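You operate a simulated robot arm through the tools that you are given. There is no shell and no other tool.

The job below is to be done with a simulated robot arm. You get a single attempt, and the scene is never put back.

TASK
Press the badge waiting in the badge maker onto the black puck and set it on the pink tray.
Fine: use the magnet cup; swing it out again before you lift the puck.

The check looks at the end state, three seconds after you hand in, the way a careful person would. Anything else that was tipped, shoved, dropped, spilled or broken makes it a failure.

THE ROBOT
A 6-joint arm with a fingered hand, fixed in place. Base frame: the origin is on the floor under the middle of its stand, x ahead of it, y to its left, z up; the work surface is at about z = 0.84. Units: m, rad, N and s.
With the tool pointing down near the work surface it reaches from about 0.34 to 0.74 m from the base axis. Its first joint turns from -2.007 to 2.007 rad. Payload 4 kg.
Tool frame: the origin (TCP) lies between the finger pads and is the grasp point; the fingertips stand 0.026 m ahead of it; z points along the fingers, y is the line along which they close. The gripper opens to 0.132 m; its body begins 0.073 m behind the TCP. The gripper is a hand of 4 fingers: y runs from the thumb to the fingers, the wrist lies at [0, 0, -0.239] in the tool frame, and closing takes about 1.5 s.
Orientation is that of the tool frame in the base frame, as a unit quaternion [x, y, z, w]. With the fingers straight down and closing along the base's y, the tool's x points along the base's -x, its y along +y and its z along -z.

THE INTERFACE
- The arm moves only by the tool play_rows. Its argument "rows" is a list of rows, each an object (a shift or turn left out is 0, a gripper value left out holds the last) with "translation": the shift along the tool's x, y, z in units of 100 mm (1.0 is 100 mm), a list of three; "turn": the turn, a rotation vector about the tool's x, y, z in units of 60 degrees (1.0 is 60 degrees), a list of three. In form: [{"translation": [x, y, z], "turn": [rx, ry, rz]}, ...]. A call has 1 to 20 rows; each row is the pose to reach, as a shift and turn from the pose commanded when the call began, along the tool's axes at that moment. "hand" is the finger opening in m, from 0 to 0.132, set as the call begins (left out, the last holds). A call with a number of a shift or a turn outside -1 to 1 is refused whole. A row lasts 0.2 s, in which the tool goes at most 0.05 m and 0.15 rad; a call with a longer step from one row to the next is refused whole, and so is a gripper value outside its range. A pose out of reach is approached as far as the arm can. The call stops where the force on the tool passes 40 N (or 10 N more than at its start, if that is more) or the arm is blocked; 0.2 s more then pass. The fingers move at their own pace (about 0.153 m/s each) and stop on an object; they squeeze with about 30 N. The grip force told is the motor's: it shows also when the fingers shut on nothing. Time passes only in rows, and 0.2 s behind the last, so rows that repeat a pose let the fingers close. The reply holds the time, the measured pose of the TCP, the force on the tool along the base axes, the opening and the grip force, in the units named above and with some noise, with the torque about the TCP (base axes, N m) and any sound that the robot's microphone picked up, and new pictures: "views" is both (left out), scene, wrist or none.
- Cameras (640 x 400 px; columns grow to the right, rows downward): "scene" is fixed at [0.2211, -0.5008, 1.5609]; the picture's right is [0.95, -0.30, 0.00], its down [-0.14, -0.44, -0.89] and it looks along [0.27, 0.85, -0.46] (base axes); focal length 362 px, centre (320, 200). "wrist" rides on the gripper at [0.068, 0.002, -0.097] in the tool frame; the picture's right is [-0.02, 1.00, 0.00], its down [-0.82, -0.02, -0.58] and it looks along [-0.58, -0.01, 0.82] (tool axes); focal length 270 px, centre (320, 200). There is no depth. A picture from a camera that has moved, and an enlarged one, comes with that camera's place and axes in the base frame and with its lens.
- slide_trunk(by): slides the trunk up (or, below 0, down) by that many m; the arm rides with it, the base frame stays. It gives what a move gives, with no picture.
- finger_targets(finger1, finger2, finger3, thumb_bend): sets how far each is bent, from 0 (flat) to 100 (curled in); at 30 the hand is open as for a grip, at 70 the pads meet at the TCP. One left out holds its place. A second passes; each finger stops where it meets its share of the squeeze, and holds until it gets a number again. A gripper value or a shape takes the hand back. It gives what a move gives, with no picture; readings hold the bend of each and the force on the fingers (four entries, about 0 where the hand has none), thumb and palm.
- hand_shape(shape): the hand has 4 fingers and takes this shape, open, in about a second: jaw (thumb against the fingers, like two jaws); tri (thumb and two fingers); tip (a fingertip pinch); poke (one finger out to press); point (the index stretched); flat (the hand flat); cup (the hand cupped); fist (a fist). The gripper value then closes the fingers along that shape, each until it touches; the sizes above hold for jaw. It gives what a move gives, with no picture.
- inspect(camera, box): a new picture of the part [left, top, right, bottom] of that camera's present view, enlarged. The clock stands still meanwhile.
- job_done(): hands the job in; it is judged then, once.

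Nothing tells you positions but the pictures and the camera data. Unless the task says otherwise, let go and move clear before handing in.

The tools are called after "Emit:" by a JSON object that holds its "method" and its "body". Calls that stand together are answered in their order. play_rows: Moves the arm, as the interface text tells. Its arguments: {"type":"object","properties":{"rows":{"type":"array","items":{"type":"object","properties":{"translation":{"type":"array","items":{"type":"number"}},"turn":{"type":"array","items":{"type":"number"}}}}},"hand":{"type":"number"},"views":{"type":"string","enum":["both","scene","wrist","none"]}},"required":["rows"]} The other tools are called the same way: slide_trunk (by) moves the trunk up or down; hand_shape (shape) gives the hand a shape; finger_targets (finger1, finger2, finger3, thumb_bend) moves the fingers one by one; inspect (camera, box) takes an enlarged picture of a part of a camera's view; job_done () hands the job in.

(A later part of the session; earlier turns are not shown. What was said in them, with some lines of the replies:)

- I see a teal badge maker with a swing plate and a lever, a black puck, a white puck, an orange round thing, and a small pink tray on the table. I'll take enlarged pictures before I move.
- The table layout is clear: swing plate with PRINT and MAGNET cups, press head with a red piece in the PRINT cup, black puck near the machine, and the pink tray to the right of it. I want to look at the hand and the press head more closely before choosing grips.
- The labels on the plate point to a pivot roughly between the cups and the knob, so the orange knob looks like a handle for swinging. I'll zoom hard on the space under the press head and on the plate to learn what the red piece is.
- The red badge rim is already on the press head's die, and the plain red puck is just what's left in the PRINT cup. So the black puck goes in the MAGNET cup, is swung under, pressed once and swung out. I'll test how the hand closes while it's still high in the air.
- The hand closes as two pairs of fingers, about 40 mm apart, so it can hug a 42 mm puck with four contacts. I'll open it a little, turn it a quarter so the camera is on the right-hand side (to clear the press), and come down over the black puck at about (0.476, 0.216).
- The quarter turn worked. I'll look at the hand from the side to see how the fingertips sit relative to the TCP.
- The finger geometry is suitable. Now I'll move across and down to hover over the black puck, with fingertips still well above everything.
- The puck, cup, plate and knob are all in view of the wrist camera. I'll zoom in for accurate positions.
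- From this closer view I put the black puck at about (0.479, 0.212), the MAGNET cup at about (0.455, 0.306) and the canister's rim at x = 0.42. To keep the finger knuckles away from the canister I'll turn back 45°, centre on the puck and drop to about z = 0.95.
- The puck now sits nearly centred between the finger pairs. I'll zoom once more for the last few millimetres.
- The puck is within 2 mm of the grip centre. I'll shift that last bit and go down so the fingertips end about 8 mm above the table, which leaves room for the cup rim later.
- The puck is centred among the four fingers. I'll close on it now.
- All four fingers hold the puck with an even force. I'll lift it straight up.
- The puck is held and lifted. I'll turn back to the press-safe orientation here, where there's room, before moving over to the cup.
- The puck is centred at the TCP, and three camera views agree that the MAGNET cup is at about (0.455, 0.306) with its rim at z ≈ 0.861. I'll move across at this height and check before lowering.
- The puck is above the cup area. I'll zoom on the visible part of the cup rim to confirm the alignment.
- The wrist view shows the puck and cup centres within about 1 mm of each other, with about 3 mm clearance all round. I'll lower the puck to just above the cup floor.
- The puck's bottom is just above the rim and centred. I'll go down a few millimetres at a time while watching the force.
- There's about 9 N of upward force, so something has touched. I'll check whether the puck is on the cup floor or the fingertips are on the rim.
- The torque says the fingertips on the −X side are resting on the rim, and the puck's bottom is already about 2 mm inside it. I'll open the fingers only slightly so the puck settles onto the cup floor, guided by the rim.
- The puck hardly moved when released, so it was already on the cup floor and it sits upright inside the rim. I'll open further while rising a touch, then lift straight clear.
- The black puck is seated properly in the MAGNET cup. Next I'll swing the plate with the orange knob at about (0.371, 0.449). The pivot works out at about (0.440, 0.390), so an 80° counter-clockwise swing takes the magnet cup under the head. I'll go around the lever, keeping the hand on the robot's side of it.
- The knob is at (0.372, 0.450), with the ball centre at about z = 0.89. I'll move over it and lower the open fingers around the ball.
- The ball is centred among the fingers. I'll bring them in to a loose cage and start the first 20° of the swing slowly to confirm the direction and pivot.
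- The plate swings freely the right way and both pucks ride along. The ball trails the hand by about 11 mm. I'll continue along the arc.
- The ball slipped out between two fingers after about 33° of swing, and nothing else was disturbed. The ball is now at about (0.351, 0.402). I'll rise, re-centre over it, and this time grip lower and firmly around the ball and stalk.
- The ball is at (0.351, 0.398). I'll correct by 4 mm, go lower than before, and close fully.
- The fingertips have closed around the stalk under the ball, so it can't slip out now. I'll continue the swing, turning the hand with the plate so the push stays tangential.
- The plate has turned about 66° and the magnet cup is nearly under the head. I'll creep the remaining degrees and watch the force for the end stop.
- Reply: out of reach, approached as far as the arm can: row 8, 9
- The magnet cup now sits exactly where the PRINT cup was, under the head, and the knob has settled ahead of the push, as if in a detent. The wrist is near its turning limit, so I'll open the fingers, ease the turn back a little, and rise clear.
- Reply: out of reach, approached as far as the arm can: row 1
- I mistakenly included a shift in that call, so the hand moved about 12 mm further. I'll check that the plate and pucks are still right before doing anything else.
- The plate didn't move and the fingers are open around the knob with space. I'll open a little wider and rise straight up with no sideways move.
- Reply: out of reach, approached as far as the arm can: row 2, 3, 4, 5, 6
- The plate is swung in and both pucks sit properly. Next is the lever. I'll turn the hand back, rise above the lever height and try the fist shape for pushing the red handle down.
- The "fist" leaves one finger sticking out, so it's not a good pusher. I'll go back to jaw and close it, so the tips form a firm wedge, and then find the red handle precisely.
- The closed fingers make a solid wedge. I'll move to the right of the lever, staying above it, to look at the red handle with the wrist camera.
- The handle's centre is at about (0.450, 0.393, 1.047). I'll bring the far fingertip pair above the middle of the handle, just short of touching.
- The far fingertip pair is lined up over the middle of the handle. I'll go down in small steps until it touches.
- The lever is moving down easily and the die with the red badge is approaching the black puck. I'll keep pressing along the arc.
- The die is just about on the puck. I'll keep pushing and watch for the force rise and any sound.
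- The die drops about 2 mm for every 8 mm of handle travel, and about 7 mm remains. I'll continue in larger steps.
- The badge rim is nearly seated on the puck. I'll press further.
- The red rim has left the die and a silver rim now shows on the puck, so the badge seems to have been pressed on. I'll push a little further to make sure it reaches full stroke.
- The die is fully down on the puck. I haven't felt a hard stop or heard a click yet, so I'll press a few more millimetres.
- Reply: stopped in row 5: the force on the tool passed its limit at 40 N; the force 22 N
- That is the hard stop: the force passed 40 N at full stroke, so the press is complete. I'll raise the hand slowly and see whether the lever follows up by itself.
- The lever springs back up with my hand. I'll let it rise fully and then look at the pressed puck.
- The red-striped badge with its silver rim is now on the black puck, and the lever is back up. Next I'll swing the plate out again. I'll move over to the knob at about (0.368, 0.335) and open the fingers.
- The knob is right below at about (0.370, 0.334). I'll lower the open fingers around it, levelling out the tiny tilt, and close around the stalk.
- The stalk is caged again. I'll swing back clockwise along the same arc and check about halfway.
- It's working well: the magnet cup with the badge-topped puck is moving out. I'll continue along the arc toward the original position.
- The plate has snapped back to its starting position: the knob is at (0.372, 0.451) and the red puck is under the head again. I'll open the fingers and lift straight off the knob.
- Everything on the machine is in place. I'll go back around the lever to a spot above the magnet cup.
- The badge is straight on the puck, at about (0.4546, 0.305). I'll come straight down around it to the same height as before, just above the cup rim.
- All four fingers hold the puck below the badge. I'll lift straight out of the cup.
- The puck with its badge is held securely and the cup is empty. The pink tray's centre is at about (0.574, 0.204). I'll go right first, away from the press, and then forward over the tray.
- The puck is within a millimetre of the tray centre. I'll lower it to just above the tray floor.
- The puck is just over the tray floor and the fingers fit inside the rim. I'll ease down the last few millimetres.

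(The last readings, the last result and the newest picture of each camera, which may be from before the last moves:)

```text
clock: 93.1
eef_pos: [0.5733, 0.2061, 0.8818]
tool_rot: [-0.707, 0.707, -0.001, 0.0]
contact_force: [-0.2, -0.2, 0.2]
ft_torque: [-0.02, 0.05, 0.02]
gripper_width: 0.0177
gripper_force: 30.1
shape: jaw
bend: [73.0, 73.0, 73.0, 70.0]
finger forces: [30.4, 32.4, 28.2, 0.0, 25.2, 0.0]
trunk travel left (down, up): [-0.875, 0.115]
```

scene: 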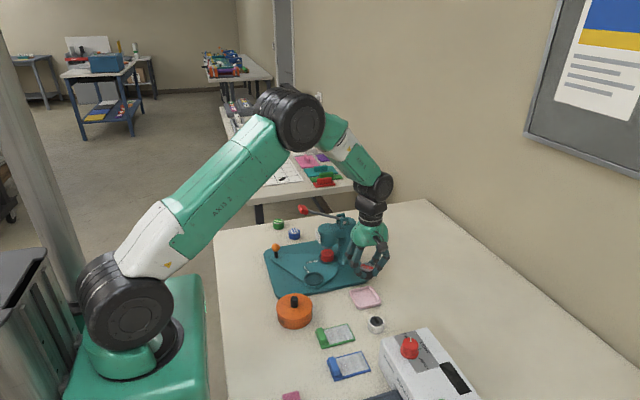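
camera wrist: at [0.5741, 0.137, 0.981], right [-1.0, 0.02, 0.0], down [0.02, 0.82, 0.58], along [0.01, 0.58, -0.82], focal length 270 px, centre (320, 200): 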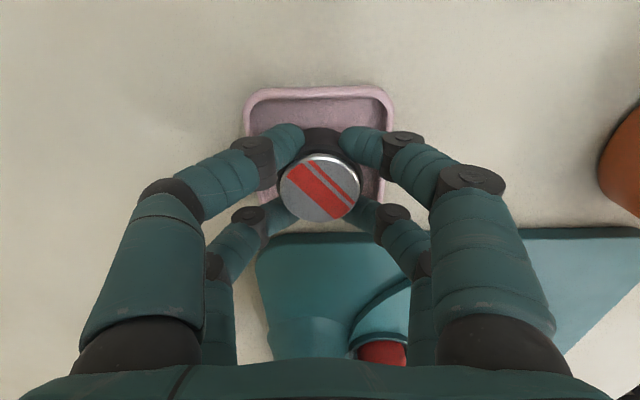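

Emit:
{"method": "play_rows", "body": {"rows": [{"translation": [0, 0, 0.01]}, {"translation": [0, 0, 0.02]}, {"translation": [0, 0, 0.02]}], "views": "none"}}

Emit:
{"method": "inspect", "body": {"camera": "scene", "box": [340, 270, 390, 315]}}

```text
clock: 93.9
eef_pos: [0.574, 0.2061, 0.8808]
tool_rot: [0.707, -0.707, -0.001, -0.001]
contact_force: [-0.6, -0.5, -0.8]
ft_torque: [0.02, 0.0, -0.02]
gripper_width: 0.0174
gripper_force: 29.8
shape: jaw
bend: [73.0, 73.0, 73.0, 70.0]
finger forces: [30.4, 32.2, 28.2, 0.1, 25.1, 0.0]
trunk travel left (down, up): [-0.875, 0.115]
```

```text
8.89 times, centred on (365, 292) of scene
camera zoom: at [0.2211, -0.5008, 1.5609], right [0.95, -0.3, 0.0], down [-0.14, -0.44, -0.89], along [0.27, 0.85, -0.46], focal length 3220 px, centre (-80, -622)
```

zoom: 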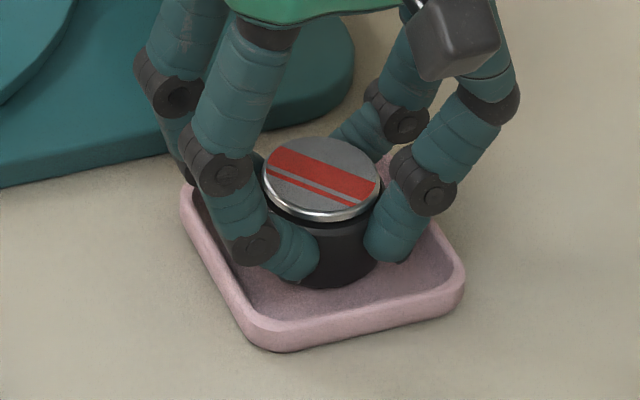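

Emit:
{"method": "play_rows", "body": {"rows": [{"translation": [0, 0, 0.01]}, {"translation": [0, 0, 0.015]}, {"translation": [0, 0, 0.015]}], "views": "none"}}

```text
clock: 94.7
eef_pos: [0.5733, 0.2059, 0.8799]
tool_rot: [-0.707, 0.707, -0.001, 0.0]
contact_force: [0.5, 0.0, 0.1]
ft_torque: [0.0, 0.03, 0.05]
gripper_width: 0.0178
gripper_force: 29.8
shape: jaw
bend: [73.0, 73.0, 73.0, 70.0]
finger forces: [30.5, 32.3, 28.1, 0.1, 25.3, 0.1]
trunk travel left (down, up): [-0.875, 0.115]
```

Emit:
{"method": "play_rows", "body": {"rows": [{"translation": [0, 0, 0.01]}, {"translation": [0, 0, 0.015]}, {"translation": [0, 0, 0.015]}], "views": "wrist"}}

Emit:
{"method": "inspect", "body": {"camera": "scene", "box": [345, 275, 385, 310]}}

```text
clock: 95.5
eef_pos: [0.5739, 0.2061, 0.8781]
tool_rot: [-0.707, 0.707, 0.0, 0.001]
contact_force: [0.7, -1.2, 7.7]
ft_torque: [-0.08, 0.09, -0.06]
gripper_width: 0.0178
gripper_force: 29.8
shape: jaw
bend: [73.0, 73.0, 73.0, 70.0]
finger forces: [31.5, 32.5, 28.6, 0.0, 25.6, 0.1]
trunk travel left (down, up): [-0.875, 0.115]
camera wrist: at [0.5727, 0.1366, 0.9743], right [-1.0, 0.02, 0.0], down [0.02, 0.82, 0.58], along [0.02, 0.58, -0.82], focal length 270 px, centre (320, 200)
```

wrist: 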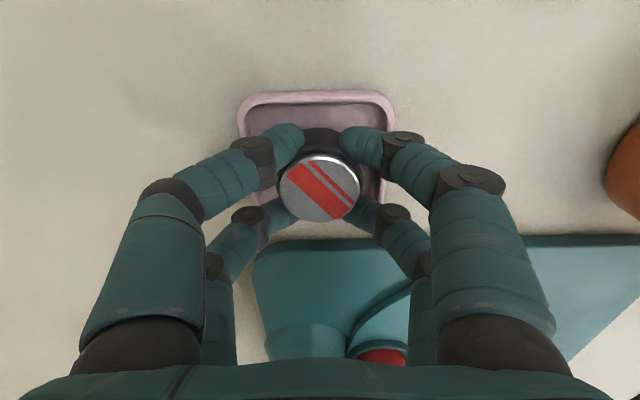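

```text
11.43 times, centred on (365, 292) of scene
camera zoom: at [0.2211, -0.5008, 1.5609], right [0.95, -0.3, 0.0], down [-0.14, -0.44, -0.89], along [0.27, 0.85, -0.46], focal length 4140 px, centre (-194, -857)
```

zoom: 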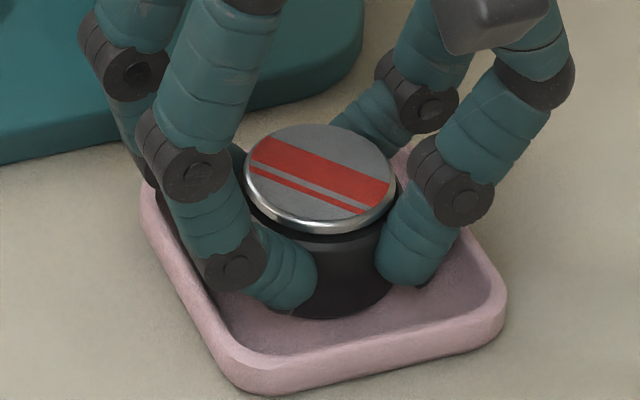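

The puck is resting on the tray floor. I'll open just enough to free it, easing up slightly at the same time.

Emit:
{"method": "play_rows", "body": {"rows": [{"translation": [0, 0, -0.008]}, {"translation": [0, 0, -0.008]}, {"translation": [0, 0, -0.008]}], "hand": 0.028, "views": "wrist"}}

Emit:
{"method": "inspect", "body": {"camera": "scene", "box": [345, 275, 385, 310]}}

Emit:
{"method": "inspect", "body": {"camera": "wrist", "box": [220, 80, 420, 230]}}

```text
clock: 96.3
eef_pos: [0.572, 0.2058, 0.8786]
tool_rot: [0.707, -0.707, 0.0, 0.001]
contact_force: [-0.7, -0.1, -0.2]
ft_torque: [0.0, 0.0, -0.05]
gripper_width: 0.0277
gripper_force: 0.1
shape: jaw
bend: [73.0, 73.0, 73.0, 70.0]
finger forces: [0.1, 0.0, 0.1, 0.0, 0.0, 0.1]
trunk travel left (down, up): [-0.875, 0.115]
camera wrist: at [0.5726, 0.1365, 0.9736], right [-1.0, 0.02, 0.0], down [0.02, 0.82, 0.58], along [0.01, 0.58, -0.82], focal length 270 px, centre (320, 200)
```

wrist: 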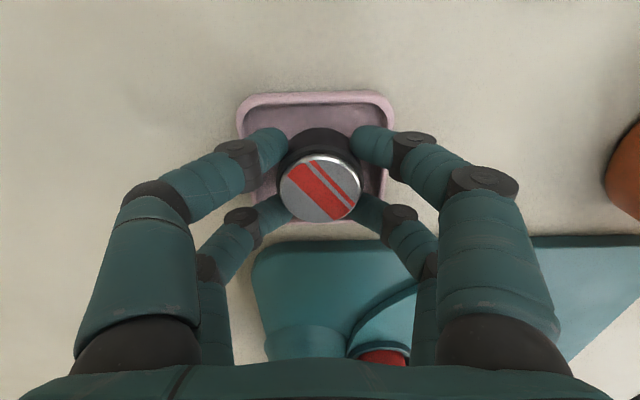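

```text
11.43 times, centred on (365, 292) of scene
camera zoom: at [0.2211, -0.5008, 1.5609], right [0.95, -0.3, 0.0], down [-0.14, -0.44, -0.89], along [0.27, 0.85, -0.46], focal length 4140 px, centre (-194, -857)
```

zoom: 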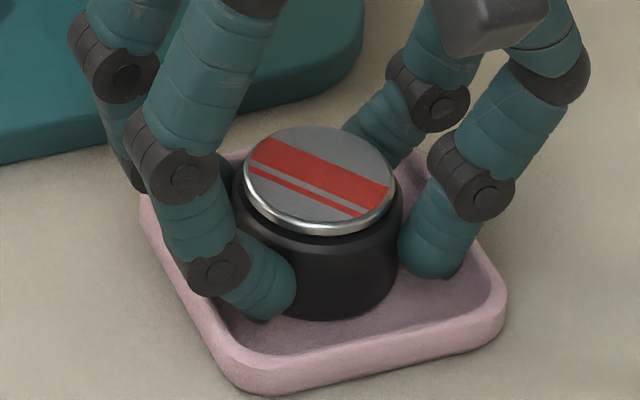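

```text
2.67 times, centred on (320, 155) of wrist
camera zoom: at [0.5726, 0.1365, 0.9736], right [-1.0, 0.02, 0.0], down [0.02, 0.82, 0.58], along [0.01, 0.58, -0.82], focal length 721 px, centre (320, 320)
```

zoom: 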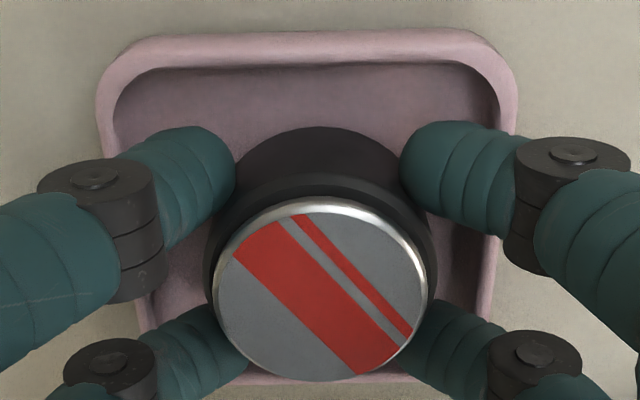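

The puck stands free in the tray. I'll open a bit more while rising 3 mm, then lift straight up.

Emit:
{"method": "play_rows", "body": {"rows": [{"translation": [0, 0, -0.015]}, {"translation": [0, 0, -0.03]}, {"translation": [0, 0, -0.03]}], "hand": 0.038, "views": "none"}}

Emit:
{"method": "play_rows", "body": {"rows": [{"translation": [0, 0, -0.05]}, {"translation": [0, 0, -0.15]}, {"translation": [0, 0, -0.35]}, {"translation": [0, 0, -0.6]}, {"translation": [0, 0, -0.9]}, {"translation": [0, 0, -1.0]}, {"translation": [0, 0, -1.0]}], "views": "both"}}

Emit:
{"method": "inspect", "body": {"camera": "scene", "box": [250, 200, 410, 340]}}

Emit:
{"method": "inspect", "body": {"camera": "wrist", "box": [220, 40, 420, 190]}}

```text
clock: 97.1
eef_pos: [0.5732, 0.2055, 0.8818]
tool_rot: [0.707, -0.707, 0.0, 0.0]
contact_force: [0.2, 0.4, 0.5]
ft_torque: [-0.01, 0.02, 0.02]
gripper_width: 0.0373
gripper_force: 0.0
shape: jaw
bend: [73.0, 73.0, 73.0, 70.0]
finger forces: [0.1, 0.0, 0.0, 0.1, 0.0, 0.0]
trunk travel left (down, up): [-0.875, 0.115]
```

```text
clock: 98.7
eef_pos: [0.5728, 0.2059, 0.9816]
tool_rot: [0.707, -0.707, 0.0, 0.0]
contact_force: [0.3, 0.5, -0.8]
ft_torque: [0.0, 0.0, 0.0]
gripper_width: 0.0379
gripper_force: 0.0
shape: jaw
bend: [73.0, 73.0, 73.0, 70.0]
finger forces: [0.0, 0.0, 0.1, 0.0, 0.1, 0.0]
trunk travel left (down, up): [-0.875, 0.115]
camera wrist: at [0.5724, 0.1375, 1.0772], right [-1.0, 0.02, 0.0], down [0.02, 0.82, 0.58], along [0.01, 0.58, -0.82], focal length 270 px, centre (320, 200)
```

scene: 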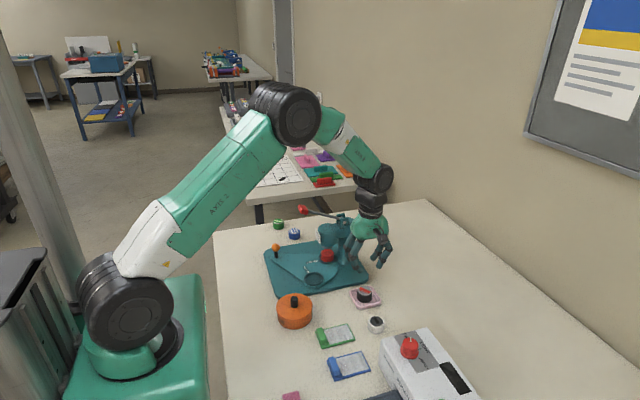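
wrist: 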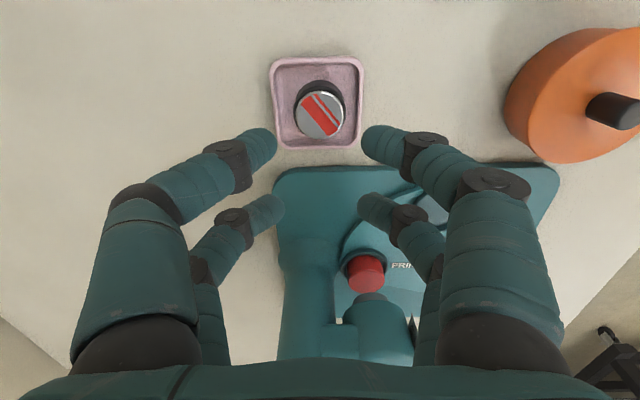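

```text
2.86 times, centred on (330, 270) of scene
camera zoom: at [0.2211, -0.5008, 1.5609], right [0.95, -0.3, 0.0], down [-0.14, -0.44, -0.89], along [0.27, 0.85, -0.46], focal length 1035 px, centre (291, 0)
```

zoom: 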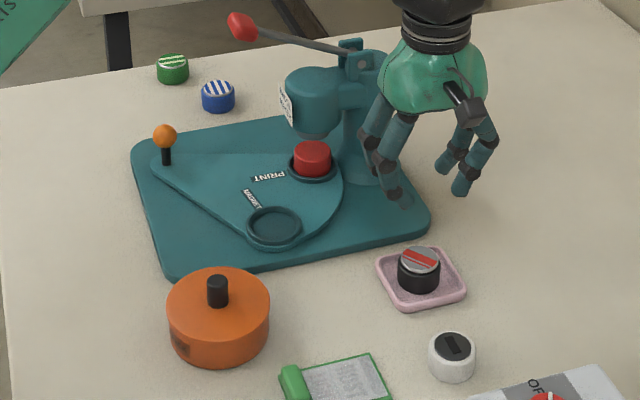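

```text
2.67 times, centred on (320, 115) of wrist
camera zoom: at [0.5724, 0.1375, 1.0772], right [-1.0, 0.02, 0.0], down [0.02, 0.82, 0.58], along [0.01, 0.58, -0.82], focal length 721 px, centre (320, 427)
```

zoom: 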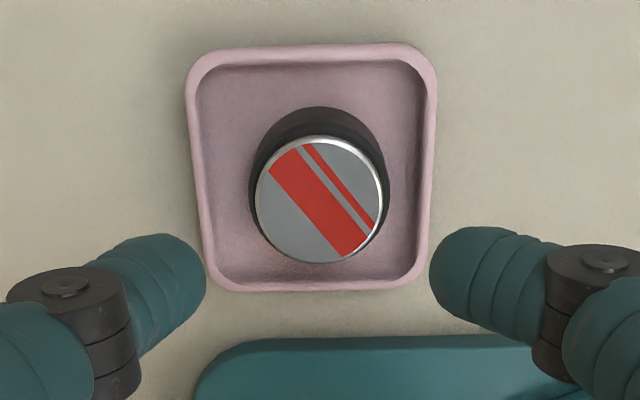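

The badged puck stands centred in the pink tray, the cup is swung out, and nothing else has moved. I'll raise the hand well clear and take one last look before handing in.

Emit:
{"method": "play_rows", "body": {"rows": [{"translation": [0, 0, -0.3]}, {"translation": [0, 0, -0.6]}, {"translation": [0, 0, -1.0]}, {"translation": [0, 0, -1.0]}], "views": "scene"}}

Emit:
{"method": "inspect", "body": {"camera": "scene", "box": [335, 270, 395, 320]}}

```text
clock: 99.7
eef_pos: [0.5734, 0.2065, 1.0812]
tool_rot: [0.707, -0.707, 0.0, -0.001]
contact_force: [1.3, -0.2, 0.3]
ft_torque: [0.0, -0.01, -0.03]
gripper_width: 0.0375
gripper_force: 0.1
shape: jaw
bend: [73.0, 73.0, 73.0, 70.0]
finger forces: [0.0, 0.0, 0.0, 0.1, 0.0, 0.0]
trunk travel left (down, up): [-0.875, 0.115]
```

scene: 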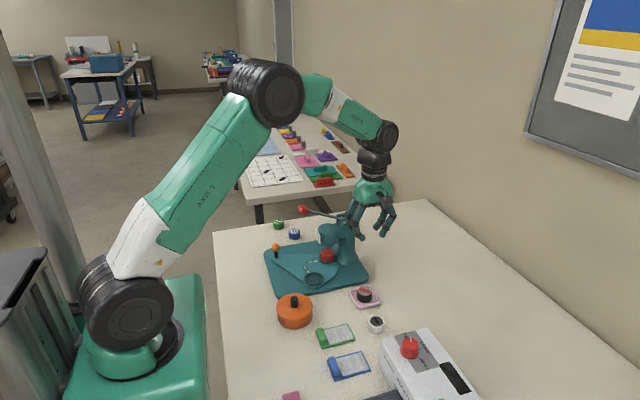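

```text
8.00 times, centred on (365, 295) of scene
camera zoom: at [0.2211, -0.5008, 1.5609], right [0.95, -0.3, 0.0], down [-0.14, -0.44, -0.89], along [0.27, 0.85, -0.46], focal length 2898 px, centre (-40, -560)
```

zoom: 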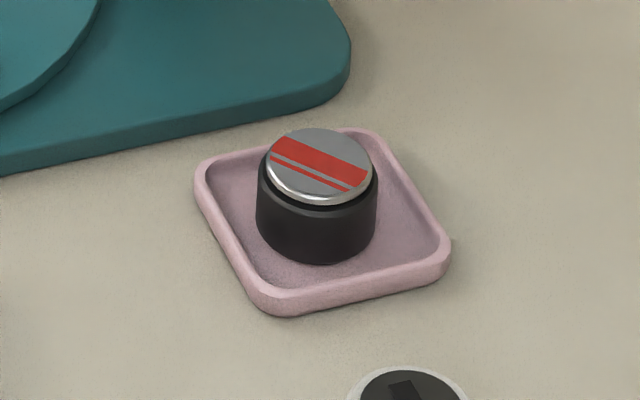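

The badge is pressed onto the black puck and the puck stands upright in the pink tray. The press is back as it was at the start, and the hand is clear, so I'm handing in.

Emit:
{"method": "job_done", "body": {}}

```text
The job is handed in.
```

The red-striped badge is pressed onto the black puck, and the puck is standing upright in the middle of the pink tray. I've handed the job in.

- **Press:** I put the black puck in the magnet cup, swung the cup under the head, and pushed the lever down to its hard stop. The lever then sprang back up on its own.
- **Swing out:** I swung the magnet cup all the way back out before lifting the puck. The plate is in its starting position, with the plain red puck under the head again.
- **Slips along the way:** The knob slipped out of the fingers once during the first swing, so I gripped it again lower down. Later I sent one wrong move that shifted the hand about 12 mm. I checked the pictures after each and neither had disturbed anything.

In the last pictures, everything else on the table was where it started.
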